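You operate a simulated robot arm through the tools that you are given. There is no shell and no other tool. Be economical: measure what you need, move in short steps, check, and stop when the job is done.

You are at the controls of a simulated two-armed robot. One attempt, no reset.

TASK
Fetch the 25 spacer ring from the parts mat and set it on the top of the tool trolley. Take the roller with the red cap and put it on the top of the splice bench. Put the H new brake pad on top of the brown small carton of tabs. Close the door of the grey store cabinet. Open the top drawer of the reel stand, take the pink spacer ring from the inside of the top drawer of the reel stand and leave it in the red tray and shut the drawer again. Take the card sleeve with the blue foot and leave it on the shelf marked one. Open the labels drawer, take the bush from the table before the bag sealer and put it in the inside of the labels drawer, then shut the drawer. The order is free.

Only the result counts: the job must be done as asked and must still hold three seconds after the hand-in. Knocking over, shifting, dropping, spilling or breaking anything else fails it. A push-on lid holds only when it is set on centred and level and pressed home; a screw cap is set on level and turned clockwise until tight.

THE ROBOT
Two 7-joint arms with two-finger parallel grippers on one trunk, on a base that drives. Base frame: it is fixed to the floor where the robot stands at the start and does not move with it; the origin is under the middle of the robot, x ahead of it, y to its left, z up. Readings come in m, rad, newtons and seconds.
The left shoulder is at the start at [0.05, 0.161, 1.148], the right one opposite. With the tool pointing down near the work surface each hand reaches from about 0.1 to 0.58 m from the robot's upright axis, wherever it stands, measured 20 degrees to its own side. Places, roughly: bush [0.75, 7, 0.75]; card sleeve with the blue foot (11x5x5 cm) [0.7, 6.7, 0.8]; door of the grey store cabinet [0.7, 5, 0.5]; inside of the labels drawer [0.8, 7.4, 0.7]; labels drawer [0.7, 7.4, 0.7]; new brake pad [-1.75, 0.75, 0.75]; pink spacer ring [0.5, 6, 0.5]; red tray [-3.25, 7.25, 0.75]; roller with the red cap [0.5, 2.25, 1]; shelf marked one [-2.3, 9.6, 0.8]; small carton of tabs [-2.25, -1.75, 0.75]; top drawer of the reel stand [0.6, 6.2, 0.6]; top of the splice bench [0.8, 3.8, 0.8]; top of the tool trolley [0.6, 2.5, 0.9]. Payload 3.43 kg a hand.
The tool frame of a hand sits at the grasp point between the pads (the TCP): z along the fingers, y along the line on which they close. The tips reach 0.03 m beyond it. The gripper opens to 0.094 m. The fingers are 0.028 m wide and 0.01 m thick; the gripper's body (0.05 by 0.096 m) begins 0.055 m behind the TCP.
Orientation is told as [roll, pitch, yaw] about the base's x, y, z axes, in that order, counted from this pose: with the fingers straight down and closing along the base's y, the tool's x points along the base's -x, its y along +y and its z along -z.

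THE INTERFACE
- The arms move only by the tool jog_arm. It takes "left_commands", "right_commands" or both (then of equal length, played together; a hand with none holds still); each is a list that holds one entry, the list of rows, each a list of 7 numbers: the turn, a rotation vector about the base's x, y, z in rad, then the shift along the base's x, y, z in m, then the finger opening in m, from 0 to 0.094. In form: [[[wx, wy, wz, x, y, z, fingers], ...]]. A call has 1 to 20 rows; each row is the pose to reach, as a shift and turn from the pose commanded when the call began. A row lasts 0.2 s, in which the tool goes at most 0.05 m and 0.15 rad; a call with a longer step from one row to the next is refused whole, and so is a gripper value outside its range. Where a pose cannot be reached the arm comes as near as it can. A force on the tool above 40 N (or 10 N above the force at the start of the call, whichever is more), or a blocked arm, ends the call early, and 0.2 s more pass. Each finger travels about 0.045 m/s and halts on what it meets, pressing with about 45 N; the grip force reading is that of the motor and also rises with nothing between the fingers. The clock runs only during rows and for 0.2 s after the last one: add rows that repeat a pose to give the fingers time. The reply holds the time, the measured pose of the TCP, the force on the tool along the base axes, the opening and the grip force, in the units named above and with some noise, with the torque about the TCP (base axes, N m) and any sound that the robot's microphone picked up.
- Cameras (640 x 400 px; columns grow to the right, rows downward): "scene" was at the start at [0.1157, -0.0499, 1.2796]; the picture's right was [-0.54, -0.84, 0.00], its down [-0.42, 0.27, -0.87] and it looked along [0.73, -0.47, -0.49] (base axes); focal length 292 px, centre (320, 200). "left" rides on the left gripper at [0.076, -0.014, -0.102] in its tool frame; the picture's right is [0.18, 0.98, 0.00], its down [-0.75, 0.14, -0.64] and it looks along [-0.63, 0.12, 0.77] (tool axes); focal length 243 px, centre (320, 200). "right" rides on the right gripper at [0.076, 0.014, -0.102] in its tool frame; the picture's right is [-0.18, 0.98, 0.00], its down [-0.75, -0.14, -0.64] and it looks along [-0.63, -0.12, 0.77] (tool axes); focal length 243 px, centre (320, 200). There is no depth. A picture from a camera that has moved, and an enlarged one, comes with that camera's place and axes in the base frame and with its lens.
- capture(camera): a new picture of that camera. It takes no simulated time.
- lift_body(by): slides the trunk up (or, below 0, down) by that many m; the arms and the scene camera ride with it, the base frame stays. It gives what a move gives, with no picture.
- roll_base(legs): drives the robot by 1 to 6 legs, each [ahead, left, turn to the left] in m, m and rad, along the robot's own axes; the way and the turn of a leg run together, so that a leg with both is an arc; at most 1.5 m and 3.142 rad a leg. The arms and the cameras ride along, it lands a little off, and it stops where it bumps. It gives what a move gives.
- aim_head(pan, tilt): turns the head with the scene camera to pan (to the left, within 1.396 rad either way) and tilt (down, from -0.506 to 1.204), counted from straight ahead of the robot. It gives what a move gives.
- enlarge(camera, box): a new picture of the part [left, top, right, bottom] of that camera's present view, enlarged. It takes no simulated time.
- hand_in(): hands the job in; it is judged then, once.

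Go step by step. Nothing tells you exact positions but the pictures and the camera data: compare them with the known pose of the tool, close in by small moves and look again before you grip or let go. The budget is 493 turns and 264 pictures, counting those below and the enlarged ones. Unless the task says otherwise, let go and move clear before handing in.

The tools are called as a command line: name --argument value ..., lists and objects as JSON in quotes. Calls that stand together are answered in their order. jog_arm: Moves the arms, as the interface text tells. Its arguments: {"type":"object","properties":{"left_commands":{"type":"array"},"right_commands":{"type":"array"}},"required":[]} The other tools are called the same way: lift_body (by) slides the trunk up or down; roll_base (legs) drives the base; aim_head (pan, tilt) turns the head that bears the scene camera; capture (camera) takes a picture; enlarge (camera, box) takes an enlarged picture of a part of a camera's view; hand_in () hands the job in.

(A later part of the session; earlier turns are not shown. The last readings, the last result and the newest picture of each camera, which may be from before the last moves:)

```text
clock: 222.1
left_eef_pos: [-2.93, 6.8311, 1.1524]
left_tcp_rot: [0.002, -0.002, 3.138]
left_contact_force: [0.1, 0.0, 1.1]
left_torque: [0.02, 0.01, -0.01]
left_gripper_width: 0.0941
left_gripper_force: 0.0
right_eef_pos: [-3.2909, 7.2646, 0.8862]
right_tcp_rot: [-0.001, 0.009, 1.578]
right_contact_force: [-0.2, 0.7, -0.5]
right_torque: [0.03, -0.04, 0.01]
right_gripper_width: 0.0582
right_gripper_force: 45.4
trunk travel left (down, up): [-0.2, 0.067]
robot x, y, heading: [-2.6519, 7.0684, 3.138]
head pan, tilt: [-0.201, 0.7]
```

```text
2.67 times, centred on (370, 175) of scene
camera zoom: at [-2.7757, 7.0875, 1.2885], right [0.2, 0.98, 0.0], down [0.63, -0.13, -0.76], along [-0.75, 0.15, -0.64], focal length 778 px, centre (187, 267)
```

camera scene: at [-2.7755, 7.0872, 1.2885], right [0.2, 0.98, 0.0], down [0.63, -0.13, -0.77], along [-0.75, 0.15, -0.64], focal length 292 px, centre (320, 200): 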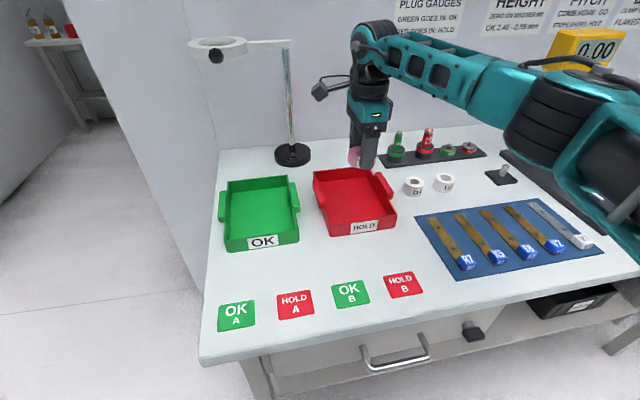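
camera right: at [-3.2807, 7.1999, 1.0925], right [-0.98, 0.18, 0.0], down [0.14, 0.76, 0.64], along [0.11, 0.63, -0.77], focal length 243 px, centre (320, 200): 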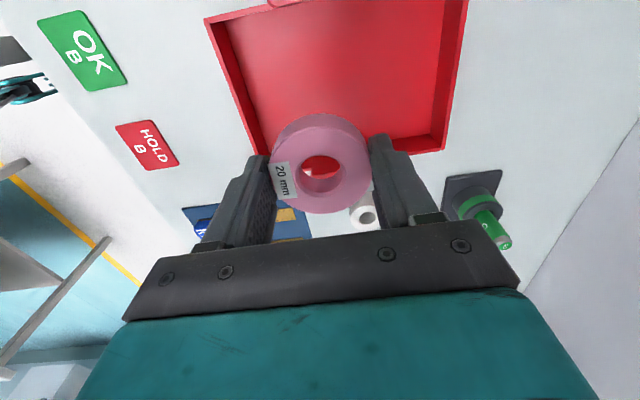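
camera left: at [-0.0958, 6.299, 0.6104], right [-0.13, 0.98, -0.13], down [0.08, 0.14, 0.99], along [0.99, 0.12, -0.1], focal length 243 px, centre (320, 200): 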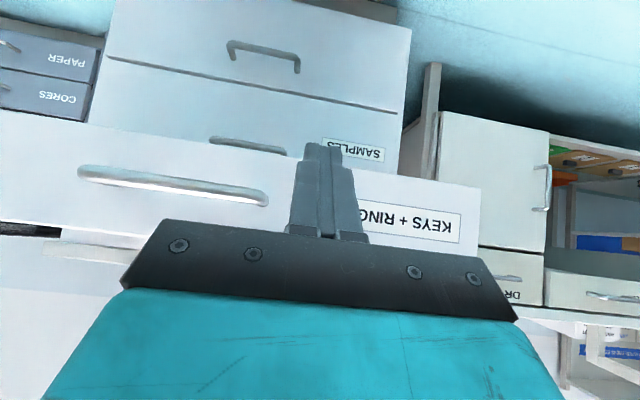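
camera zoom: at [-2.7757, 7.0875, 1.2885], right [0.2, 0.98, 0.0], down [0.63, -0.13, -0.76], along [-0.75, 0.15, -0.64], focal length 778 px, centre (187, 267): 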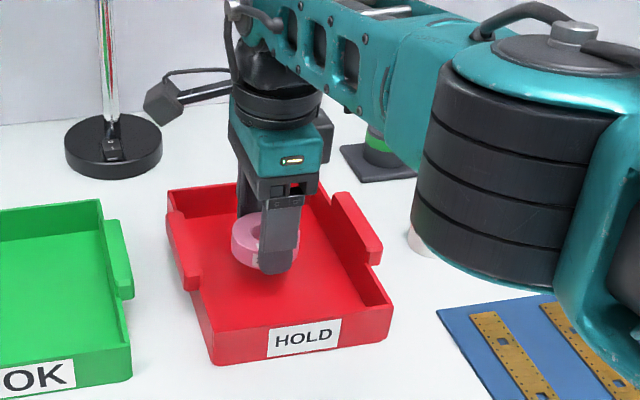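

jog_arm --right_commands '[[[0, 0, 0, 0, 0, -0.006, 0.04], [0, 0, 0, 0, 0, -0.012, 0.04], [0, 0, 0, 0, 0, -0.017, 0.04], [0, 0, 0, 0, 0, -0.022, 0.04], [0, 0, 0, 0, 0, -0.026, 0.04], [0, 0, 0, 0, 0, -0.03, 0.04]]]'

enlarge --camera "scene" --box '[280, 100, 460, 250]'

```text
clock: 223.5
left_eef_pos: [-2.9307, 6.8309, 1.1503]
left_tcp_rot: [0.003, -0.002, 3.137]
left_contact_force: [-0.2, 0.5, 0.5]
left_torque: [0.0, 0.03, -0.01]
left_gripper_width: 0.0942
left_gripper_force: 0.0
right_eef_pos: [-3.285, 7.2647, 0.8571]
right_tcp_rot: [0.0, 0.009, 1.577]
right_contact_force: [-0.6, 0.0, -0.4]
right_torque: [0.03, -0.04, 0.03]
right_gripper_width: 0.0581
right_gripper_force: 44.2
right hand out of reach, approached as far as the arm can: row 2, 3, 4, 5, 6
trunk travel left (down, up): [-0.2, 0.067]
robot x, y, heading: [-2.654, 7.0718, 3.137]
head pan, tilt: [-0.201, 0.7]
```

```text
2.67 times, centred on (370, 175) of scene
camera zoom: at [-2.7756, 7.0872, 1.2885], right [0.2, 0.98, 0.0], down [0.63, -0.13, -0.77], along [-0.75, 0.15, -0.64], focal length 778 px, centre (187, 267)
```

zoom: 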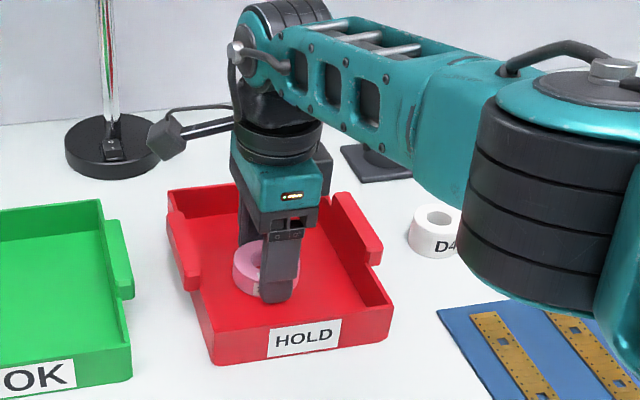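

Near reach limit; I lower the trunk by small amounts to set the ring down.

lift_body --by -0.012

enlarge --camera "scene" --box '[280, 120, 400, 220]'

```text
clock: 224.1
left_eef_pos: [-2.9295, 6.8307, 1.1404]
left_tcp_rot: [0.003, -0.002, 3.137]
left_contact_force: [-0.8, 0.0, -0.1]
left_torque: [-0.04, 0.0, -0.03]
left_gripper_width: 0.0939
left_gripper_force: 0.0
right_eef_pos: [-3.2893, 7.2644, 0.8547]
right_tcp_rot: [0.012, 0.008, 1.578]
right_contact_force: [0.9, 0.5, 14.9]
right_torque: [0.21, -0.38, 0.0]
right_gripper_width: 0.0584
right_gripper_force: 44.7
trunk travel left (down, up): [-0.188, 0.078]
robot x, y, heading: [-2.6534, 7.0709, 3.136]
head pan, tilt: [-0.201, 0.7]
stopped: the force on the tool passed its limit (the readings are from after the stop); the commanded pose is now the measured one
```

```text
4.00 times, centred on (340, 170) of scene
camera zoom: at [-2.7743, 7.0869, 1.2767], right [0.2, 0.98, 0.0], down [0.63, -0.13, -0.77], along [-0.75, 0.15, -0.64], focal length 1167 px, centre (240, 320)
```

zoom: 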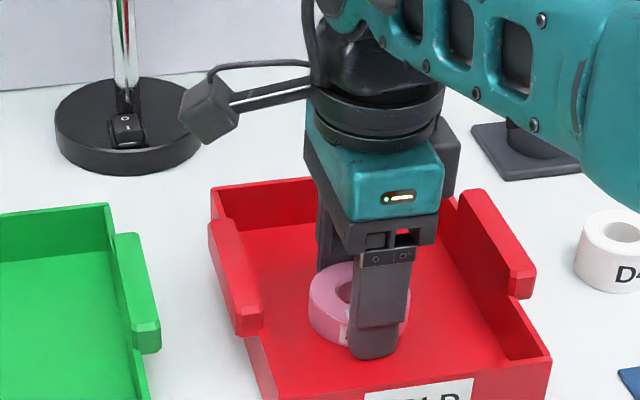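

The ring rests in the tray. I open and lift straight up.

jog_arm --right_commands '[[[0, 0, 0, 0, 0, 0, 0.058], [0, 0, 0, 0, 0, 0, 0.066], [0, 0, 0, 0, 0, 0, 0.074], [0, 0, 0, 0, 0, 0, 0.074], [0, 0, 0, 0, 0, 0.02, 0.074], [0, 0, 0, 0, 0, 0.06, 0.074], [0, 0, 0, 0, 0, 0.1, 0.074], [0, 0, 0, 0.02, 0, 0.14, 0.074], [0, 0, 0, 0.06, 0, 0.17, 0.074], [0, 0, 0, 0.1, 0, 0.2, 0.074], [0, 0, 0, 0.14, 0, 0.22, 0.074], [0, 0, 0, 0.18, 0, 0.24, 0.074], [0, 0, 0, 0.22, 0, 0.25, 0.074], [0, 0, 0, 0.26, 0, 0.25, 0.074], [0, 0, 0, 0.3, 0, 0.25, 0.074]]]'

capture --camera "scene"

```text
clock: 227.3
left_eef_pos: [-2.93, 6.8309, 1.1405]
left_tcp_rot: [0.003, -0.001, 3.138]
left_contact_force: [0.4, -0.3, 0.5]
left_torque: [-0.01, -0.02, -0.04]
left_gripper_width: 0.094
left_gripper_force: 0.0
right_eef_pos: [-2.9874, 7.2672, 1.1026]
right_tcp_rot: [0.009, 0.009, 1.576]
right_contact_force: [0.5, 0.0, 1.1]
right_torque: [0.01, 0.0, 0.0]
right_gripper_width: 0.0741
right_gripper_force: 0.0
trunk travel left (down, up): [-0.188, 0.078]
robot x, y, heading: [-2.6511, 7.0711, 3.139]
head pan, tilt: [-0.201, 0.7]
```

```text
149 pictures are left
camera scene: at [-2.7751, 7.0874, 1.2768], right [0.2, 0.98, 0.0], down [0.63, -0.13, -0.77], along [-0.75, 0.15, -0.64], focal length 292 px, centre (320, 200)
```

scene: 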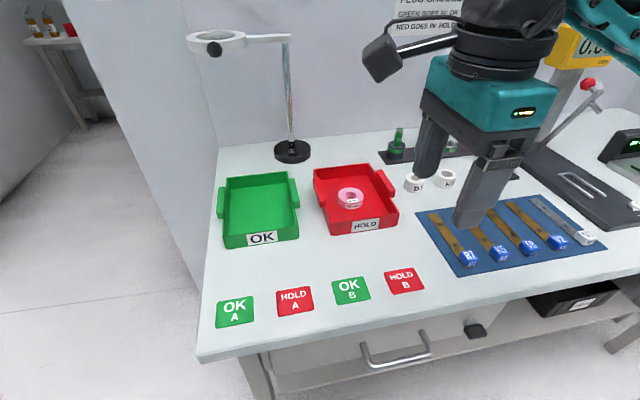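

The pink ring lies in the red tray. Before going back, I look to the right for the shelf marked one.

roll_base --legs '[[-0.3, 0, 0]]'

aim_head --pan -1.39 --tilt 0.25

capture --camera "scene"

```text
clock: 229.3
left_eef_pos: [-2.6409, 6.8311, 1.1395]
left_tcp_rot: [0.003, -0.002, 3.135]
left_contact_force: [-0.2, -0.4, 1.0]
left_torque: [-0.02, 0.0, 0.01]
left_gripper_width: 0.0939
left_gripper_force: 0.1
right_eef_pos: [-2.6964, 7.2663, 1.1035]
right_tcp_rot: [0.009, 0.01, 1.575]
right_contact_force: [0.3, -0.1, 1.3]
right_torque: [-0.01, -0.01, -0.02]
right_gripper_width: 0.074
right_gripper_force: 0.0
trunk travel left (down, up): [-0.188, 0.078]
robot x, y, heading: [-2.3639, 7.0646, 3.14]
head pan, tilt: [-0.201, 0.7]
```

```text
clock: 230.7
left_eef_pos: [-2.6415, 6.8308, 1.1386]
left_tcp_rot: [0.002, -0.002, 3.135]
left_contact_force: [0.5, 0.4, 0.3]
left_torque: [0.01, -0.03, -0.02]
left_gripper_width: 0.0941
left_gripper_force: 0.0
right_eef_pos: [-2.6988, 7.2667, 1.1037]
right_tcp_rot: [0.008, 0.007, 1.573]
right_contact_force: [0.4, -0.3, 0.2]
right_torque: [0.01, 0.01, 0.01]
right_gripper_width: 0.074
right_gripper_force: 0.1
trunk travel left (down, up): [-0.188, 0.078]
robot x, y, heading: [-2.368, 7.0706, 3.137]
head pan, tilt: [-1.389, 0.25]
```

```text
148 pictures are left
camera scene: at [-2.4194, 7.1611, 1.3175], right [0.98, 0.18, 0.0], down [0.04, -0.24, -0.97], along [-0.17, 0.95, -0.25], focal length 292 px, centre (320, 200)
```

scene: 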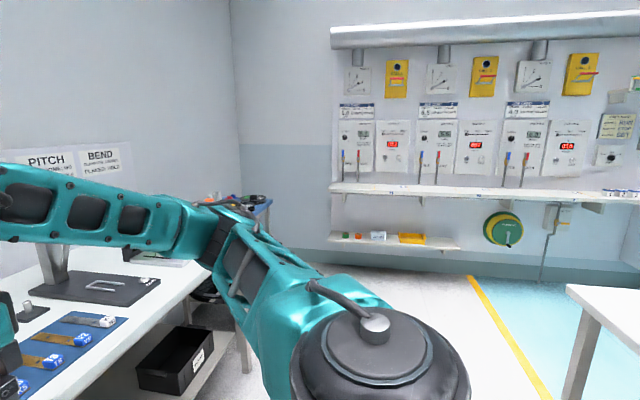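

enlarge --camera "scene" --box '[320, 90, 640, 270]'

```text
2.00 times, centred on (480, 180) of scene
camera zoom: at [-2.4194, 7.1611, 1.3175], right [0.98, 0.18, 0.0], down [0.04, -0.24, -0.97], along [-0.17, 0.95, -0.25], focal length 584 px, centre (0, 240)
```

zoom: 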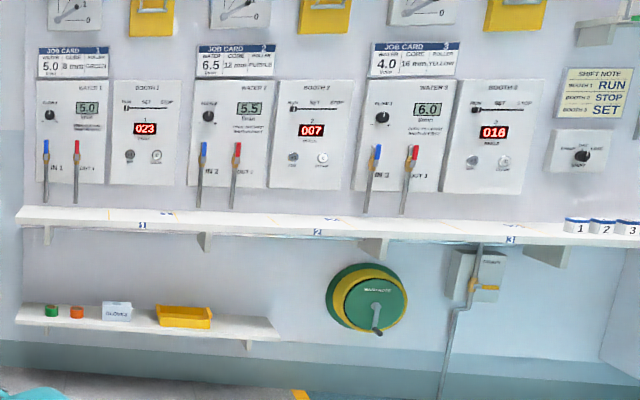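

Section 1 of the wall shelf is at about (-2.26, 9.55, 0.78). I now return backwards through the lane and turn to face the sealer bench.

roll_base --legs '[[-1.0, 0, 0.003], [-0.95, 0, 0]]'

roll_base --legs '[[0, 0, -1.57], [0, 0, -1.57]]'

aim_head --pan 0.0 --tilt 0.5

capture --camera "scene"

```text
clock: 240.5
left_eef_pos: [-0.6895, 6.8039, 1.1404]
left_tcp_rot: [0.001, -0.002, 3.111]
left_contact_force: [0.8, 0.3, 0.0]
left_torque: [0.01, -0.01, 0.01]
left_gripper_width: 0.094
left_gripper_force: 0.0
right_eef_pos: [-0.7344, 7.2413, 1.1023]
right_tcp_rot: [0.008, 0.009, 1.549]
right_contact_force: [0.1, -0.5, 0.4]
right_torque: [-0.03, -0.02, 0.0]
right_gripper_width: 0.074
right_gripper_force: 0.1
trunk travel left (down, up): [-0.188, 0.078]
robot x, y, heading: [-0.4052, 7.0353, 3.111]
head pan, tilt: [-1.389, 0.25]
```

```text
clock: 248.6
left_eef_pos: [-0.1133, 7.2611, 1.1384]
left_tcp_rot: [0.002, -0.002, -0.058]
left_contact_force: [0.5, 0.8, 0.3]
left_torque: [0.0, 0.01, 0.0]
left_gripper_width: 0.0943
left_gripper_force: 0.0
right_eef_pos: [-0.0792, 6.8224, 1.1036]
right_tcp_rot: [0.006, 0.009, -1.621]
right_contact_force: [0.1, -1.4, 0.7]
right_torque: [0.01, 0.01, 0.03]
right_gripper_width: 0.0741
right_gripper_force: 0.0
trunk travel left (down, up): [-0.188, 0.078]
robot x, y, heading: [-0.4036, 7.0375, -0.055]
head pan, tilt: [-1.389, 0.25]
```

```text
clock: 250.1
left_eef_pos: [-0.1136, 7.2608, 1.1393]
left_tcp_rot: [0.002, -0.001, -0.059]
left_contact_force: [-1.5, 0.5, 0.4]
left_torque: [-0.01, -0.02, 0.02]
left_gripper_width: 0.0939
left_gripper_force: 0.0
right_eef_pos: [-0.0794, 6.8232, 1.1023]
right_tcp_rot: [0.007, 0.008, -1.619]
right_contact_force: [0.3, 0.0, -0.1]
right_torque: [-0.01, 0.07, 0.0]
right_gripper_width: 0.0738
right_gripper_force: 0.0
trunk travel left (down, up): [-0.188, 0.078]
robot x, y, heading: [-0.4038, 7.0385, -0.059]
head pan, tilt: [0.0, 0.499]
```

```text
146 pictures are left
camera scene: at [-0.274, 7.0284, 1.2944], right [-0.06, -1.0, 0.0], down [-0.48, 0.03, -0.88], along [0.88, -0.05, -0.48], focal length 292 px, centre (320, 200)
```

scene: 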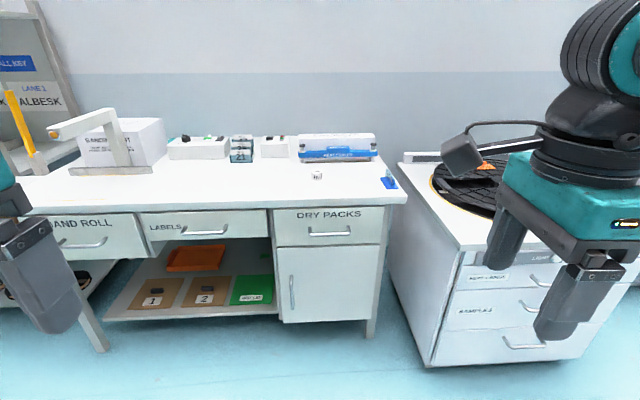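

I straighten and zoom in on the bush and sleeve.

roll_base --legs '[[0, 0.12, 0.058], [0.3, 0, 0]]'

aim_head --pan -0.15 --tilt 0.5

capture --camera "scene"

enlarge --camera "scene" --box '[220, 110, 460, 260]'

```text
clock: 253.0
left_eef_pos: [0.172, 7.3927, 1.1388]
left_tcp_rot: [0.002, 0.0, -0.004]
left_contact_force: [0.1, -0.7, 0.5]
left_torque: [0.0, 0.01, -0.01]
left_gripper_width: 0.0941
left_gripper_force: 0.1
right_eef_pos: [0.2298, 6.9568, 1.1024]
right_tcp_rot: [0.006, 0.01, -1.564]
right_contact_force: [-0.4, -0.2, 0.2]
right_torque: [0.01, 0.03, 0.0]
right_gripper_width: 0.0741
right_gripper_force: 0.2
trunk travel left (down, up): [-0.188, 0.078]
robot x, y, heading: [-0.1069, 7.1515, -0.0]
head pan, tilt: [0.0, 0.499]
```

```text
clock: 253.7
left_eef_pos: [0.1716, 7.3941, 1.1404]
left_tcp_rot: [0.0, -0.002, -0.003]
left_contact_force: [0.5, 0.0, 0.2]
left_torque: [-0.01, -0.04, 0.0]
left_gripper_width: 0.0943
left_gripper_force: 0.1
right_eef_pos: [0.2287, 6.9587, 1.1028]
right_tcp_rot: [0.006, 0.009, -1.566]
right_contact_force: [-0.8, -0.9, 0.3]
right_torque: [-0.01, 0.0, -0.02]
right_gripper_width: 0.0739
right_gripper_force: 0.2
trunk travel left (down, up): [-0.188, 0.078]
robot x, y, heading: [-0.106, 7.1526, 0.002]
head pan, tilt: [-0.15, 0.499]
```

```text
145 pictures are left
camera scene: at [0.0223, 7.1389, 1.2944], right [-0.15, -0.99, 0.0], down [-0.47, 0.07, -0.88], along [0.87, -0.13, -0.48], focal length 292 px, centre (320, 200)
```

scene: 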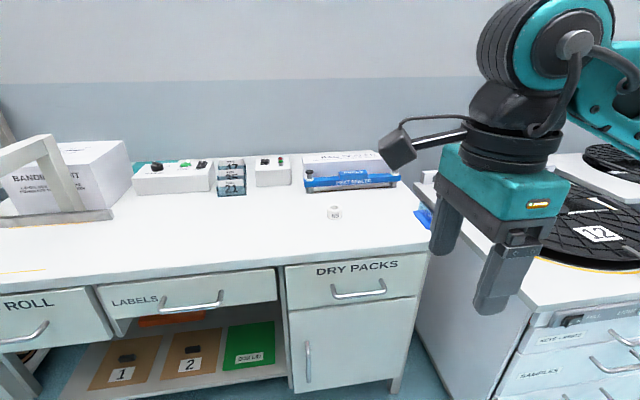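

```text
2.67 times, centred on (340, 185) of scene
camera zoom: at [0.0223, 7.1389, 1.2944], right [-0.15, -0.99, 0.0], down [-0.47, 0.07, -0.88], along [0.87, -0.13, -0.48], focal length 778 px, centre (267, 240)
```

zoom: 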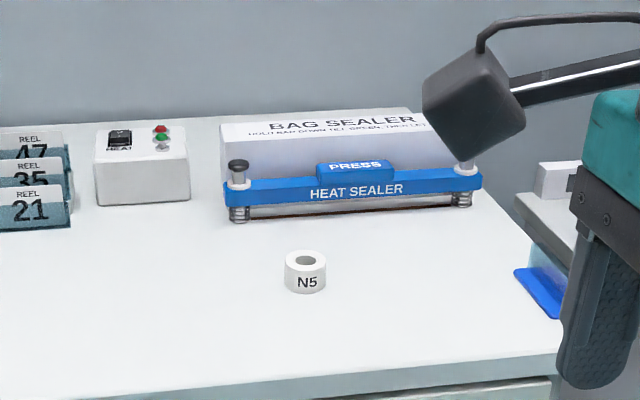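

The bush is at about (0.783, 6.98, z≈0.83). I drive up and bring the right hand over it.

roll_base --legs '[[0.35, 0.01, 0]]'

jog_arm --right_commands '[[[0.009, -0.006, 0, 0.04, 0.0, 0, 0.074], [0.009, -0.006, 0, 0.08, 0.0, 0, 0.074], [0.009, -0.006, 0, 0.12, 0, 0, 0.074], [0.009, -0.006, 0, 0.15, 0, -0.03, 0.074], [0.009, -0.006, 0, 0.18, 0, -0.06, 0.074], [0.009, -0.006, 0, 0.2, 0.0, -0.09, 0.074], [0.009, -0.006, 0, 0.2, 0.0, -0.13, 0.074], [0.009, -0.006, 0, 0.2, 0.0, -0.13, 0.074]]]'

capture --camera "right"

capture --camera "scene"

```text
clock: 255.9
left_eef_pos: [0.5169, 7.4059, 1.1396]
left_tcp_rot: [0.002, -0.002, 0.005]
left_contact_force: [0.8, 0.3, -0.2]
left_torque: [-0.01, -0.03, 0.01]
left_gripper_width: 0.0942
left_gripper_force: 0.1
right_eef_pos: [0.5794, 6.9714, 1.1017]
right_tcp_rot: [0.009, 0.009, -1.555]
right_contact_force: [0.4, 0.2, -0.6]
right_torque: [0.0, 0.04, -0.03]
right_gripper_width: 0.0743
right_gripper_force: 0.1
trunk travel left (down, up): [-0.188, 0.078]
robot x, y, heading: [0.2431, 7.1648, 0.008]
head pan, tilt: [-0.15, 0.499]
```

```text
clock: 257.7
left_eef_pos: [0.5163, 7.4071, 1.14]
left_tcp_rot: [0.002, 0.0, 0.005]
left_contact_force: [0.0, -0.3, 0.2]
left_torque: [-0.02, -0.02, 0.02]
left_gripper_width: 0.094
left_gripper_force: 0.0
right_eef_pos: [0.7814, 6.9713, 0.971]
right_tcp_rot: [0.014, 0.017, -1.556]
right_contact_force: [0.4, 0.0, -1.0]
right_torque: [-0.02, 0.0, -0.01]
right_gripper_width: 0.0739
right_gripper_force: 0.1
trunk travel left (down, up): [-0.188, 0.078]
robot x, y, heading: [0.2391, 7.1639, 0.01]
head pan, tilt: [-0.15, 0.499]
```

```text
143 pictures are left
camera right: at [0.7943, 7.044, 1.0753], right [0.99, -0.17, 0.01], down [-0.14, -0.77, 0.63], along [-0.1, -0.62, -0.78], focal length 243 px, centre (320, 200)
```

right: 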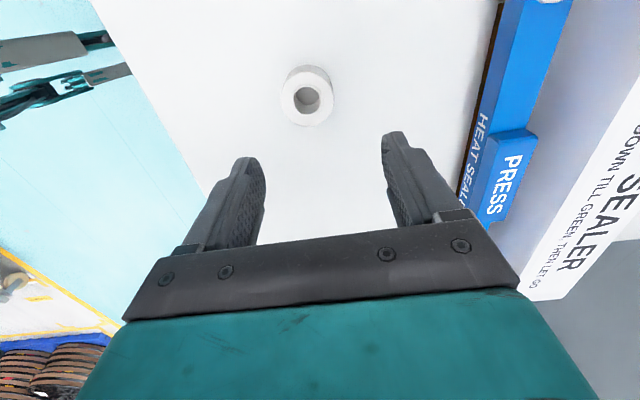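

```text
142 pictures are left
camera scene: at [0.3709, 7.1509, 1.2944], right [-0.14, -0.99, 0.0], down [-0.47, 0.07, -0.88], along [0.87, -0.13, -0.48], focal length 292 px, centre (320, 200)
```

scene: 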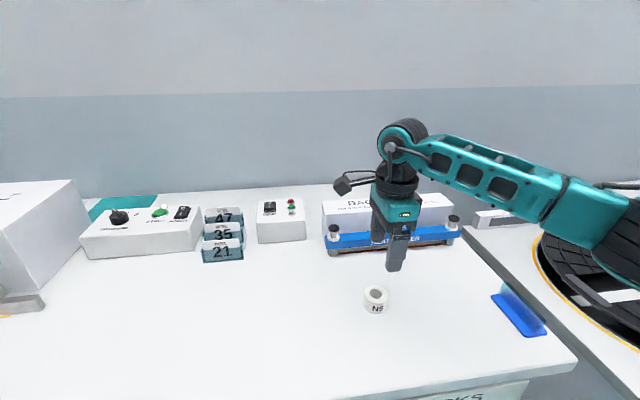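

The bush is at (0.776, 6.98). I level the hand, centre and descend.

jog_arm --right_commands '[[[-0.017, 0.014, 0, -0.004, 0.008, -0.02, 0.074], [-0.017, 0.014, 0, -0.004, 0.008, -0.06, 0.074], [-0.017, 0.014, 0, -0.004, 0.008, -0.1, 0.074], [-0.017, 0.014, 0, -0.004, 0.008, -0.108, 0.074], [-0.017, 0.014, 0, -0.004, 0.008, -0.108, 0.074]]]'

capture --camera "right"

enlarge --camera "scene" --box '[310, 200, 470, 320]'

```text
clock: 258.9
left_eef_pos: [0.517, 7.4068, 1.1406]
left_tcp_rot: [0.002, -0.002, 0.005]
left_contact_force: [-0.3, -0.3, -0.8]
left_torque: [-0.03, 0.01, 0.0]
left_gripper_width: 0.094
left_gripper_force: 0.0
right_eef_pos: [0.7764, 6.9787, 0.8648]
right_tcp_rot: [0.0, 0.001, -1.555]
right_contact_force: [0.6, -0.2, -0.3]
right_torque: [0.03, 0.01, -0.01]
right_gripper_width: 0.074
right_gripper_force: 0.0
trunk travel left (down, up): [-0.188, 0.078]
robot x, y, heading: [0.244, 7.1648, 0.011]
head pan, tilt: [-0.15, 0.499]
```

```text
141 pictures are left
camera right: at [0.7913, 7.0546, 0.9674], right [0.99, -0.17, 0.0], down [-0.13, -0.76, 0.64], along [-0.11, -0.63, -0.77], focal length 243 px, centre (320, 200)
```

right: 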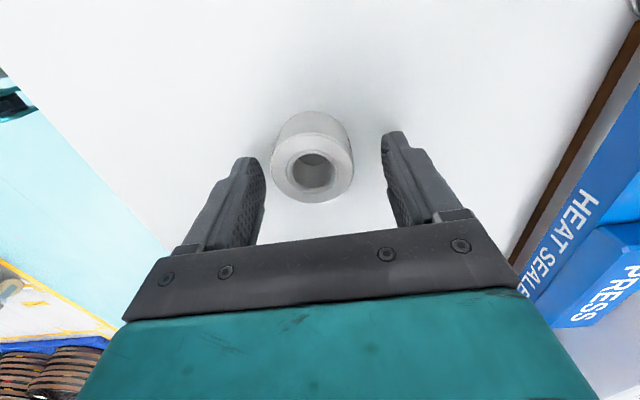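

```text
3.33 times, centred on (390, 260) of scene
camera zoom: at [0.3709, 7.1508, 1.2944], right [-0.14, -0.99, 0.0], down [-0.47, 0.07, -0.88], along [0.87, -0.13, -0.48], focal length 973 px, centre (87, 0)
```

zoom: 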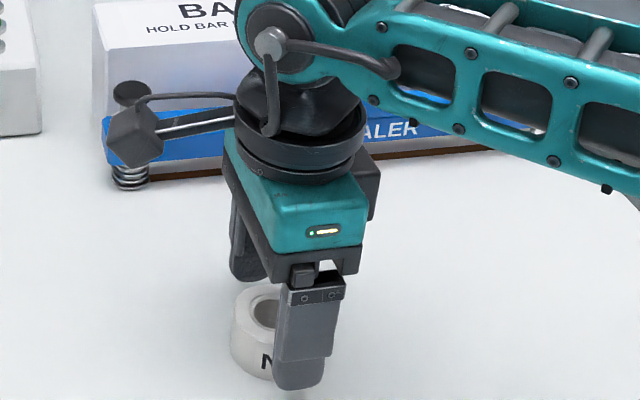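

jog_arm --right_commands '[[[0, 0, 0, -0.002, 0, -0.006, 0.074], [0, 0, 0, -0.002, 0, -0.012, 0.074], [0, 0, 0, -0.002, 0, -0.014, 0.065], [0, 0, 0, -0.002, 0, -0.014, 0.05], [0, 0, 0, -0.002, 0, -0.014, 0.04], [0, 0, 0, -0.002, 0, -0.014, 0.03], [0, 0, 0, -0.002, 0, -0.014, 0.03]]]'

capture --camera "right"

```text
clock: 260.5
left_eef_pos: [0.5164, 7.4068, 1.1392]
left_tcp_rot: [0.002, -0.002, 0.005]
left_contact_force: [-0.3, -0.1, -0.9]
left_torque: [0.01, -0.01, 0.0]
left_gripper_width: 0.0935
left_gripper_force: 0.0
right_eef_pos: [0.773, 6.9799, 0.8529]
right_tcp_rot: [0.0, 0.002, -1.555]
right_contact_force: [-0.4, 0.2, 0.3]
right_torque: [-0.03, 0.05, -0.01]
right_gripper_width: 0.0461
right_gripper_force: 44.8
trunk travel left (down, up): [-0.188, 0.078]
robot x, y, heading: [0.2426, 7.1598, 0.005]
head pan, tilt: [-0.15, 0.499]
```

```text
139 pictures are left
camera right: at [0.7877, 7.0552, 0.9546], right [0.99, -0.17, 0.0], down [-0.13, -0.76, 0.64], along [-0.11, -0.63, -0.77], focal length 243 px, centre (320, 200)
```

right: 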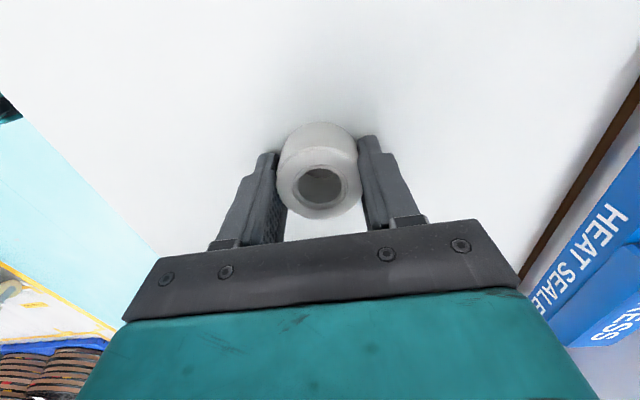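

The bush is gripped. I lift and retract, then back off from the bench.

jog_arm --right_commands '[[[0, 0, 0, 0, 0, 0.03, 0.03], [0, 0, 0, 0, 0, 0.07, 0.03], [0, 0, 0, 0, 0, 0.11, 0.03], [0, 0, 0, -0.03, 0, 0.15, 0.03], [0, 0, 0, -0.06, 0, 0.18, 0.03], [0, 0, 0, -0.1, 0, 0.21, 0.03], [0, 0, 0, -0.14, 0, 0.23, 0.03], [0, 0, 0, -0.18, 0, 0.24, 0.03]]]'

roll_base --legs '[[-0.45, 0, -0.008]]'

lift_body --by -0.12

```text
clock: 262.3
left_eef_pos: [0.5161, 7.4062, 1.1402]
left_tcp_rot: [0.002, 0.0, 0.006]
left_contact_force: [0.0, -0.4, 0.1]
left_torque: [0.03, -0.02, 0.0]
left_gripper_width: 0.094
left_gripper_force: 0.2
right_eef_pos: [0.5901, 6.9801, 1.09]
right_tcp_rot: [0.0, -0.001, -1.557]
right_contact_force: [-0.1, 0.9, -0.2]
right_torque: [-0.03, -0.02, 0.0]
right_gripper_width: 0.046
right_gripper_force: 44.7
trunk travel left (down, up): [-0.188, 0.078]
robot x, y, heading: [0.242, 7.1608, 0.011]
head pan, tilt: [-0.15, 0.499]
```

```text
clock: 265.0
left_eef_pos: [0.0782, 7.4027, 1.14]
left_tcp_rot: [0.001, -0.001, -0.004]
left_contact_force: [0.2, -0.5, -0.3]
left_torque: [-0.01, 0.0, 0.0]
left_gripper_width: 0.0942
left_gripper_force: 0.0
right_eef_pos: [0.1491, 6.9757, 1.0899]
right_tcp_rot: [0.001, 0.002, -1.563]
right_contact_force: [-1.2, 0.5, -0.5]
right_torque: [-0.02, -0.01, -0.04]
right_gripper_width: 0.0456
right_gripper_force: 45.2
trunk travel left (down, up): [-0.188, 0.078]
robot x, y, heading: [-0.2012, 7.1652, -0.001]
head pan, tilt: [-0.15, 0.499]
```

```text
clock: 266.5
left_eef_pos: [0.079, 7.4029, 1.0188]
left_tcp_rot: [0.002, -0.002, -0.002]
left_contact_force: [-0.3, 0.4, -0.3]
left_torque: [0.01, 0.03, 0.01]
left_gripper_width: 0.0938
left_gripper_force: 0.0
right_eef_pos: [0.1486, 6.9763, 0.9699]
right_tcp_rot: [0.0, 0.001, -1.563]
right_contact_force: [-0.7, -0.1, -0.1]
right_torque: [-0.01, 0.0, 0.01]
right_gripper_width: 0.0457
right_gripper_force: 45.0
trunk travel left (down, up): [-0.068, 0.198]
robot x, y, heading: [-0.2019, 7.1619, -0.001]
head pan, tilt: [-0.15, 0.499]
```

I now prepare the left hand: turn 90°, lower it and tilt it forward for the labels drawer handle.

jog_arm --left_commands '[[[0, 0, 0.14, 0.01, 0, -0.02, 0.08], [0, 0, 0.28, 0.02, 0, -0.04, 0.07], [0, 0, 0.42, 0.03, 0, -0.06, 0.06], [0, 0, 0.56, 0.04, 0, -0.08, 0.05], [0, 0, 0.7, 0.05, 0, -0.1, 0.045], [0, 0, 0.84, 0.06, 0, -0.12, 0.045], [0, 0, 0.98, 0.07, 0, -0.14, 0.045], [0, 0, 1.12, 0.08, 0, -0.16, 0.045], [0, 0, 1.26, 0.09, 0, -0.18, 0.045], [0, 0, 1.4, 0.1, 0, -0.2, 0.045], [0, 0, 1.54, 0.1, 0, -0.2, 0.045], [0, 0, 1.571, 0.1, 0, -0.2, 0.045]]]'

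jog_arm --left_commands '[[[0, -0.14, 0, 0, 0, 0, 0.045], [0, -0.28, 0, 0, 0, 0, 0.045], [0, -0.42, 0, 0, 0, 0, 0.045], [0, -0.56, 0, 0, 0, 0, 0.045], [0, -0.7, 0, 0, 0, 0, 0.045], [0, -0.785, 0, 0, 0, 0, 0.045], [0, -0.785, 0, 0, 0, 0, 0.045]]]'

roll_base --legs '[[0, -0.02, 0], [0.29, 0, 0]]'

aim_head --pan 0.3 --tilt 0.7

capture --camera "left"

capture --camera "scene"

```text
clock: 269.1
left_eef_pos: [0.1798, 7.4037, 0.8185]
left_tcp_rot: [0.002, -0.004, 1.571]
left_contact_force: [-0.7, -0.6, 0.0]
left_torque: [-0.01, 0.0, -0.04]
left_gripper_width: 0.0449
left_gripper_force: 0.1
right_eef_pos: [0.149, 6.9767, 0.971]
right_tcp_rot: [0.001, 0.003, -1.564]
right_contact_force: [0.2, -1.0, -0.9]
right_torque: [0.01, -0.01, 0.01]
right_gripper_width: 0.0457
right_gripper_force: 45.3
trunk travel left (down, up): [-0.068, 0.198]
robot x, y, heading: [-0.2015, 7.1626, -0.002]
head pan, tilt: [-0.15, 0.499]
```

```text
clock: 270.7
left_eef_pos: [0.1892, 7.4044, 0.816]
left_tcp_rot: [-0.785, -0.001, 1.569]
left_contact_force: [0.4, 0.7, -0.1]
left_torque: [-0.04, -0.06, 0.01]
left_gripper_width: 0.0451
left_gripper_force: 0.0
left hand out of reach, approached as far as the arm can: row 5, 6, 7
right_eef_pos: [0.1489, 6.9755, 0.9699]
right_tcp_rot: [0.0, 0.001, -1.563]
right_contact_force: [-0.1, 0.0, -0.7]
right_torque: [0.01, 0.0, 0.0]
right_gripper_width: 0.0458
right_gripper_force: 44.7
trunk travel left (down, up): [-0.068, 0.198]
robot x, y, heading: [-0.1977, 7.1649, -0.001]
head pan, tilt: [-0.15, 0.499]
```

```text
clock: 273.1
left_eef_pos: [0.4823, 7.3819, 0.8167]
left_tcp_rot: [-0.783, -0.003, 1.569]
left_contact_force: [0.2, -0.2, 0.2]
left_torque: [-0.01, -0.05, 0.02]
left_gripper_width: 0.0451
left_gripper_force: 0.0
right_eef_pos: [0.4423, 6.9541, 0.9707]
right_tcp_rot: [0.0, 0.003, -1.563]
right_contact_force: [0.1, 0.0, -1.5]
right_torque: [-0.01, -0.03, -0.01]
right_gripper_width: 0.0458
right_gripper_force: 45.0
trunk travel left (down, up): [-0.068, 0.198]
robot x, y, heading: [0.0942, 7.1355, 0.0]
head pan, tilt: [-0.15, 0.499]
```

```text
clock: 274.0
left_eef_pos: [0.483, 7.383, 0.8153]
left_tcp_rot: [-0.782, -0.003, 1.568]
left_contact_force: [0.2, -0.4, 0.2]
left_torque: [-0.01, 0.01, 0.02]
left_gripper_width: 0.045
left_gripper_force: 0.1
right_eef_pos: [0.4427, 6.9544, 0.9705]
right_tcp_rot: [-0.001, 0.003, -1.564]
right_contact_force: [-0.4, -0.2, -0.3]
right_torque: [-0.01, 0.0, -0.01]
right_gripper_width: 0.0457
right_gripper_force: 44.8
trunk travel left (down, up): [-0.068, 0.198]
robot x, y, heading: [0.0921, 7.143, -0.005]
head pan, tilt: [0.3, 0.7]
```

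```text
138 pictures are left
camera left: at [0.4208, 7.3051, 0.898], right [-0.7, -0.18, -0.69], down [-0.55, 0.75, 0.36], along [0.46, 0.63, -0.63], focal length 243 px, centre (320, 200)
```

left: 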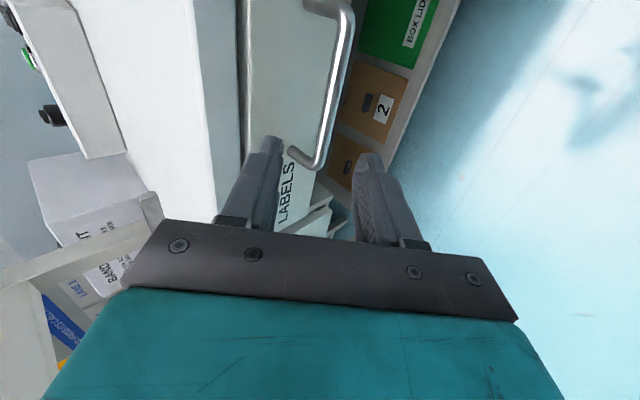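

```text
137 pictures are left
camera scene: at [0.2147, 7.1657, 1.1567], right [0.29, -0.96, 0.0], down [-0.62, -0.19, -0.77], along [0.73, 0.22, -0.64], focal length 292 px, centre (320, 200)
```

scene: 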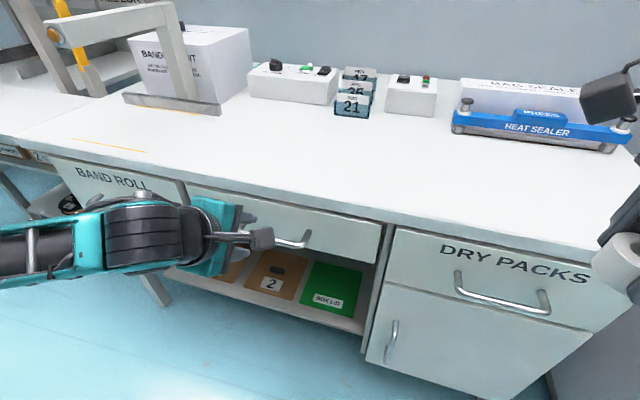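

The handle lies almost on the finger axis. I advance 7 cm along it and re-measure.

jog_arm --left_commands '[[[0, 0, 0, 0.02, 0, -0.02, 0.04], [0, 0, 0, 0.04, 0, -0.04, 0.04], [0, 0, 0, 0.05, 0, -0.05, 0.04], [0, 0, 0, 0.05, 0, -0.05, 0.04]]]'

capture --camera "left"

```text
clock: 275.0
left_eef_pos: [0.5312, 7.3832, 0.7662]
left_tcp_rot: [-0.782, -0.004, 1.568]
left_contact_force: [-0.7, -0.5, -0.2]
left_torque: [-0.02, 0.01, -0.01]
left_gripper_width: 0.04
left_gripper_force: 0.1
right_eef_pos: [0.4421, 6.9539, 0.9696]
right_tcp_rot: [-0.001, 0.001, -1.563]
right_contact_force: [-1.0, 0.7, -0.3]
right_torque: [0.03, -0.02, 0.0]
right_gripper_width: 0.0458
right_gripper_force: 45.0
trunk travel left (down, up): [-0.068, 0.198]
robot x, y, heading: [0.096, 7.1419, -0.006]
head pan, tilt: [0.3, 0.7]
```

```text
136 pictures are left
camera left: at [0.4701, 7.3055, 0.8487], right [-0.7, -0.18, -0.69], down [-0.55, 0.75, 0.36], along [0.46, 0.63, -0.63], focal length 243 px, centre (320, 200)
```

left: 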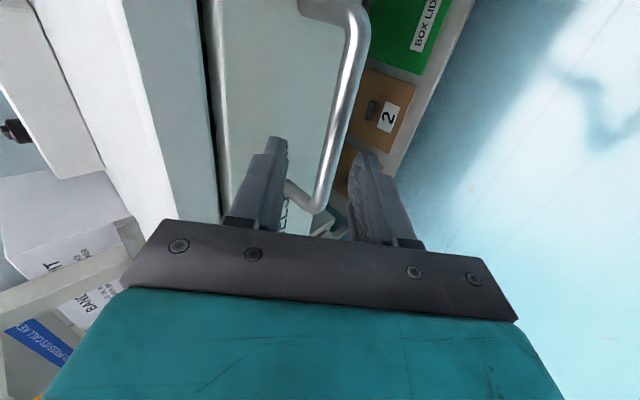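

The bar is about 4 cm ahead on the axis. I advance to straddle it.

jog_arm --left_commands '[[[0, 0, 0, 0.004, -0.004, -0.01, 0.036], [0, 0, 0, 0.01, -0.008, -0.017, 0.036], [0, 0, 0, 0.015, -0.008, -0.023, 0.036], [0, 0, 0, 0.015, -0.008, -0.023, 0.036]]]'

capture --camera "left"

```text
clock: 276.0
left_eef_pos: [0.5473, 7.3755, 0.7431]
left_tcp_rot: [-0.782, -0.002, 1.57]
left_contact_force: [-0.8, 0.7, 0.1]
left_torque: [-0.01, -0.02, 0.02]
left_gripper_width: 0.0363
left_gripper_force: 0.0
right_eef_pos: [0.4419, 6.9553, 0.9698]
right_tcp_rot: [0.001, 0.002, -1.563]
right_contact_force: [-0.7, -0.2, 0.2]
right_torque: [0.0, -0.01, 0.0]
right_gripper_width: 0.0459
right_gripper_force: 44.7
trunk travel left (down, up): [-0.068, 0.198]
robot x, y, heading: [0.0963, 7.1417, -0.005]
head pan, tilt: [0.3, 0.7]
```

```text
135 pictures are left
camera left: at [0.4858, 7.298, 0.8246], right [-0.7, -0.18, -0.69], down [-0.55, 0.75, 0.36], along [0.46, 0.63, -0.63], focal length 243 px, centre (320, 200)
```

left: 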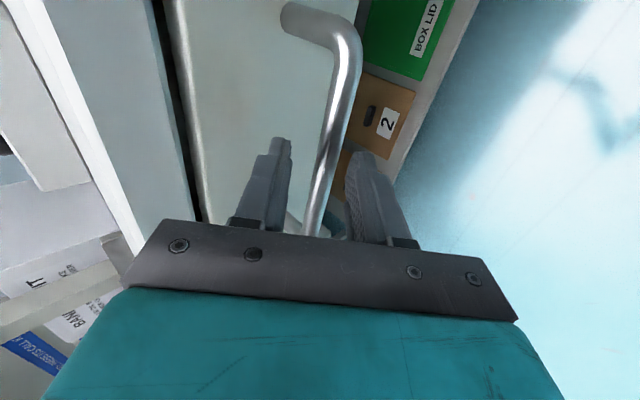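

Bar is well inside the finger pads. I close on it and pull by driving back.

jog_arm --left_commands '[[[0, 0, 0, 0, 0, 0, 0.026], [0, 0, 0, 0, 0, 0, 0.016], [0, 0, 0, 0, 0, 0, 0.006], [0, 0, 0, 0, 0, 0, 0.006]]]'

roll_base --legs '[[-0.1, 0, 0.0]]'

capture --camera "scene"

```text
clock: 277.0
left_eef_pos: [0.5443, 7.3746, 0.741]
left_tcp_rot: [-0.775, -0.001, 1.569]
left_contact_force: [-17.5, -1.1, -11.3]
left_torque: [0.1, 0.59, 0.54]
left_gripper_width: 0.0138
left_gripper_force: 41.3
right_eef_pos: [0.4413, 6.9549, 0.9706]
right_tcp_rot: [0.002, 0.002, -1.564]
right_contact_force: [-0.7, 0.0, -1.2]
right_torque: [0.02, 0.0, 0.0]
right_gripper_width: 0.0456
right_gripper_force: 45.3
trunk travel left (down, up): [-0.068, 0.198]
robot x, y, heading: [0.0958, 7.1422, -0.002]
head pan, tilt: [0.3, 0.7]
```

```text
clock: 278.2
left_eef_pos: [0.4472, 7.3744, 0.7396]
left_tcp_rot: [-0.773, -0.004, 1.569]
left_contact_force: [-1.4, -1.4, -24.0]
left_torque: [-0.08, 0.44, 0.55]
left_gripper_width: 0.0139
left_gripper_force: 45.2
right_eef_pos: [0.3426, 6.9545, 0.9699]
right_tcp_rot: [-0.001, 0.002, -1.565]
right_contact_force: [0.3, -0.4, -0.4]
right_torque: [0.0, 0.01, 0.02]
right_gripper_width: 0.0455
right_gripper_force: 44.8
trunk travel left (down, up): [-0.068, 0.198]
robot x, y, heading: [-0.0038, 7.1406, -0.005]
head pan, tilt: [0.3, 0.7]
```

```text
134 pictures are left
camera scene: at [0.1158, 7.1666, 1.1564], right [0.29, -0.96, 0.0], down [-0.62, -0.19, -0.76], along [0.73, 0.22, -0.65], focal length 292 px, centre (320, 200)
```

scene: 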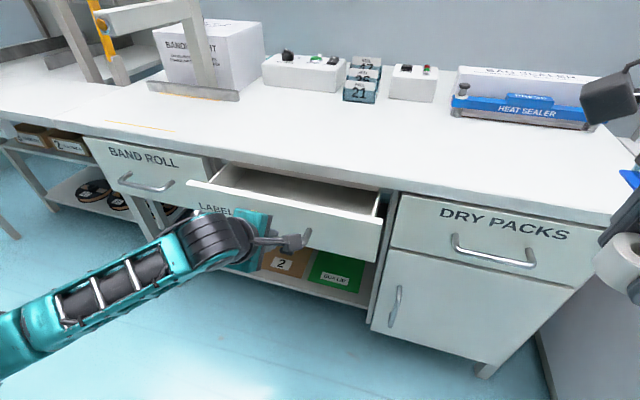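

jog_arm --left_commands '[[[0, 0, 0, 0, 0, -0.004, 0.006]]]'

roll_base --legs '[[-0.12, 0, 0.0]]'

capture --camera "scene"

```text
clock: 278.6
left_eef_pos: [0.4475, 7.3752, 0.7395]
left_tcp_rot: [-0.784, -0.003, 1.568]
left_contact_force: [-2.1, -2.7, 10.7]
left_torque: [0.26, -0.02, 0.92]
left_gripper_width: 0.0136
left_gripper_force: 45.3
right_eef_pos: [0.3409, 6.9541, 0.9707]
right_tcp_rot: [0.0, 0.002, -1.568]
right_contact_force: [0.4, -0.1, -0.1]
right_torque: [0.03, 0.0, -0.02]
right_gripper_width: 0.0454
right_gripper_force: 44.7
trunk travel left (down, up): [-0.068, 0.198]
robot x, y, heading: [-0.0062, 7.14, -0.006]
head pan, tilt: [0.3, 0.7]
```

```text
clock: 279.8
left_eef_pos: [0.3277, 7.375, 0.7392]
left_tcp_rot: [-0.783, -0.002, 1.566]
left_contact_force: [0.0, -8.4, 21.4]
left_torque: [-0.33, -0.38, 0.34]
left_gripper_width: 0.014
left_gripper_force: 45.7
right_eef_pos: [0.2228, 6.9538, 0.9717]
right_tcp_rot: [0.002, 0.004, -1.564]
right_contact_force: [0.0, -0.2, -1.2]
right_torque: [-0.01, 0.01, -0.03]
right_gripper_width: 0.0454
right_gripper_force: 45.1
trunk travel left (down, up): [-0.068, 0.198]
robot x, y, heading: [-0.1232, 7.1382, -0.002]
head pan, tilt: [0.3, 0.7]
```

```text
133 pictures are left
camera scene: at [-0.0054, 7.1652, 1.157], right [0.29, -0.96, 0.0], down [-0.61, -0.19, -0.77], along [0.73, 0.23, -0.64], focal length 292 px, centre (320, 200)
```

scene: 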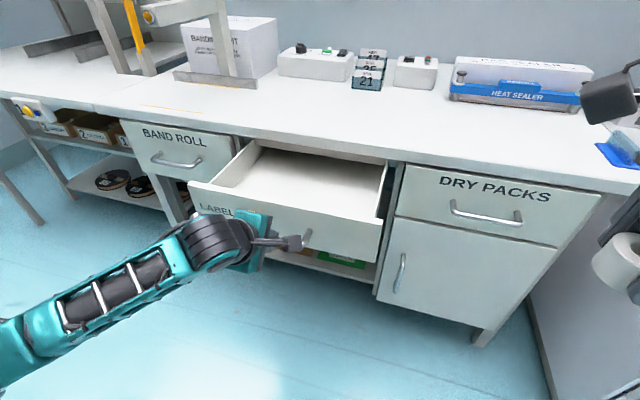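

The drawer is open 0.22 m. I release the handle and withdraw the left hand upwards.

jog_arm --left_commands '[[[0, 0, 0, 0, 0, -0.002, 0.02], [0, 0, 0, 0, 0, -0.002, 0.036], [0, 0, 0, 0, 0, -0.002, 0.036], [0, 0, 0, -0.015, 0, 0.013, 0.036], [0, 0, 0, -0.03, 0, 0.028, 0.036], [0, 0, 0, -0.045, 0, 0.045, 0.036], [0, 0, 0, -0.06, 0, 0.08, 0.036], [0, 0.13, 0, -0.06, 0, 0.12, 0.036], [0, 0.26, 0, -0.06, 0, 0.16, 0.036], [0, 0.39, 0, -0.06, 0, 0.2, 0.036], [0, 0.52, 0, -0.06, 0, 0.24, 0.036], [0, 0.65, 0, -0.06, 0, 0.26, 0.036], [0, 0.783, 0, -0.06, 0, 0.26, 0.036]]]'

roll_base --legs '[[-0.05, 0, 0], [0, 0.45, 0]]'

aim_head --pan -0.3 --tilt 0.7

capture --camera "scene"

```text
clock: 282.6
left_eef_pos: [0.2689, 7.3775, 1.0001]
left_tcp_rot: [0.003, 0.001, 1.57]
left_contact_force: [0.2, 0.6, 0.1]
left_torque: [0.02, 0.0, -0.02]
left_gripper_width: 0.036
left_gripper_force: 0.1
right_eef_pos: [0.2237, 6.9542, 0.9699]
right_tcp_rot: [0.001, 0.002, -1.564]
right_contact_force: [0.2, -0.4, -0.4]
right_torque: [-0.01, -0.01, 0.03]
right_gripper_width: 0.0454
right_gripper_force: 44.6
trunk travel left (down, up): [-0.068, 0.198]
robot x, y, heading: [-0.1291, 7.1399, -0.001]
head pan, tilt: [0.3, 0.7]
```

```text
clock: 285.8
left_eef_pos: [0.2135, 7.8266, 0.9983]
left_tcp_rot: [-0.001, 0.001, 1.581]
left_contact_force: [-0.7, -0.2, 0.1]
left_torque: [0.01, -0.04, 0.02]
left_gripper_width: 0.0359
left_gripper_force: 0.1
right_eef_pos: [0.1733, 7.4026, 0.9709]
right_tcp_rot: [0.001, 0.003, -1.549]
right_contact_force: [0.0, 0.5, 0.2]
right_torque: [-0.07, -0.02, 0.02]
right_gripper_width: 0.0456
right_gripper_force: 44.6
trunk travel left (down, up): [-0.068, 0.198]
robot x, y, heading: [-0.1783, 7.5856, 0.011]
head pan, tilt: [0.3, 0.7]
```

```text
clock: 286.8
left_eef_pos: [0.2123, 7.825, 0.9979]
left_tcp_rot: [0.0, 0.004, 1.581]
left_contact_force: [-0.3, -0.6, -0.2]
left_torque: [0.0, -0.02, 0.01]
left_gripper_width: 0.0358
left_gripper_force: 0.0
right_eef_pos: [0.1733, 7.4025, 0.9692]
right_tcp_rot: [-0.001, 0.002, -1.549]
right_contact_force: [0.0, -0.5, 0.2]
right_torque: [0.0, -0.04, 0.02]
right_gripper_width: 0.0454
right_gripper_force: 45.0
trunk travel left (down, up): [-0.068, 0.198]
robot x, y, heading: [-0.1756, 7.585, 0.013]
head pan, tilt: [-0.3, 0.7]
```

```text
132 pictures are left
camera scene: at [-0.0567, 7.5609, 1.1567], right [-0.28, -0.96, 0.0], down [-0.62, 0.18, -0.76], along [0.73, -0.22, -0.64], focal length 292 px, centre (320, 200)
```

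scene: 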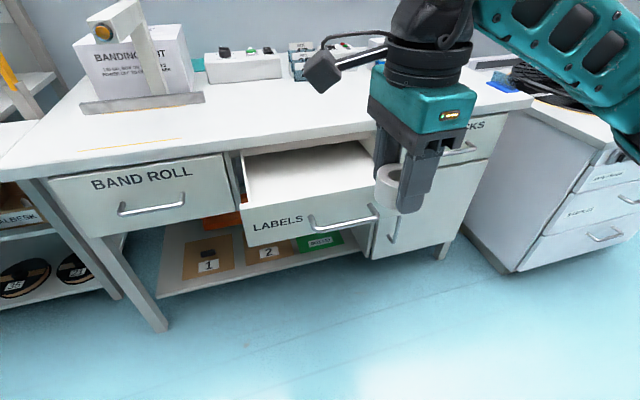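

I drive in a little and carry the bush over the open drawer.

roll_base --legs '[[0.13, 0, -0.012]]'

jog_arm --right_commands '[[[0, 0, 0, 0.04, -0.003, 0, 0.03], [0, 0, 0, 0.08, -0.006, 0, 0.03], [0, 0, 0, 0.12, -0.01, 0, 0.03], [0, 0, 0, 0.15, -0.012, -0.03, 0.03], [0, 0, 0, 0.165, -0.012, -0.07, 0.03], [0, 0, 0, 0.165, -0.012, -0.11, 0.03], [0, 0, 0, 0.165, -0.012, -0.14, 0.03], [0, 0, 0, 0.165, -0.012, -0.14, 0.03]]]'

capture --camera "scene"

capture --camera "right"

```text
clock: 288.1
left_eef_pos: [0.3436, 7.8221, 0.9986]
left_tcp_rot: [0.003, 0.003, 1.574]
left_contact_force: [0.7, 1.0, -0.1]
left_torque: [-0.02, 0.03, -0.02]
left_gripper_width: 0.0362
left_gripper_force: 0.1
right_eef_pos: [0.3005, 7.399, 0.9698]
right_tcp_rot: [0.0, 0.003, -1.561]
right_contact_force: [-0.3, 1.2, -0.8]
right_torque: [0.01, 0.01, -0.02]
right_gripper_width: 0.0456
right_gripper_force: 45.0
trunk travel left (down, up): [-0.068, 0.198]
robot x, y, heading: [-0.0478, 7.5855, 0.005]
head pan, tilt: [-0.3, 0.7]
```

```text
clock: 289.9
left_eef_pos: [0.3442, 7.8229, 0.9991]
left_tcp_rot: [0.001, 0.003, 1.573]
left_contact_force: [0.3, 0.2, 0.0]
left_torque: [-0.02, 0.01, 0.0]
left_gripper_width: 0.0358
left_gripper_force: 0.1
right_eef_pos: [0.4667, 7.3881, 0.8322]
right_tcp_rot: [-0.001, 0.002, -1.559]
right_contact_force: [0.1, -0.5, -1.5]
right_torque: [0.01, -0.02, -0.02]
right_gripper_width: 0.0453
right_gripper_force: 44.8
trunk travel left (down, up): [-0.068, 0.198]
robot x, y, heading: [-0.0504, 7.5862, 0.008]
head pan, tilt: [-0.3, 0.7]
```

```text
131 pictures are left
camera scene: at [0.072, 7.5607, 1.1567], right [-0.29, -0.96, 0.0], down [-0.62, 0.19, -0.76], along [0.73, -0.22, -0.64], focal length 292 px, centre (320, 200)
```

scene: 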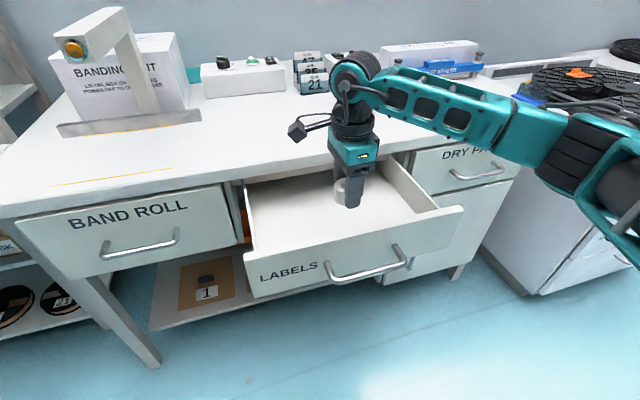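

```text
130 pictures are left
camera right: at [0.4814, 7.4633, 0.9351], right [0.98, -0.17, 0.0], down [-0.13, -0.76, 0.64], along [-0.11, -0.63, -0.77], focal length 243 px, centre (320, 200)
```

right: 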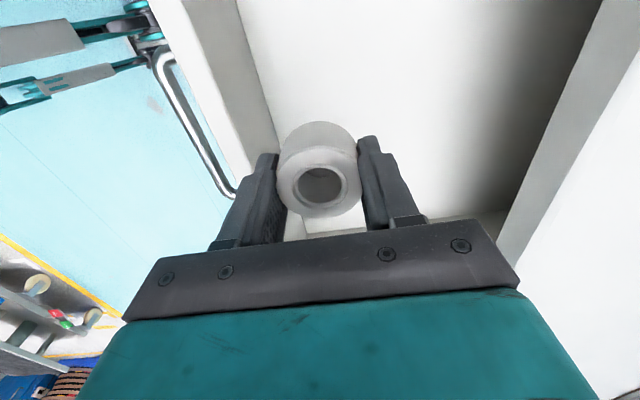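

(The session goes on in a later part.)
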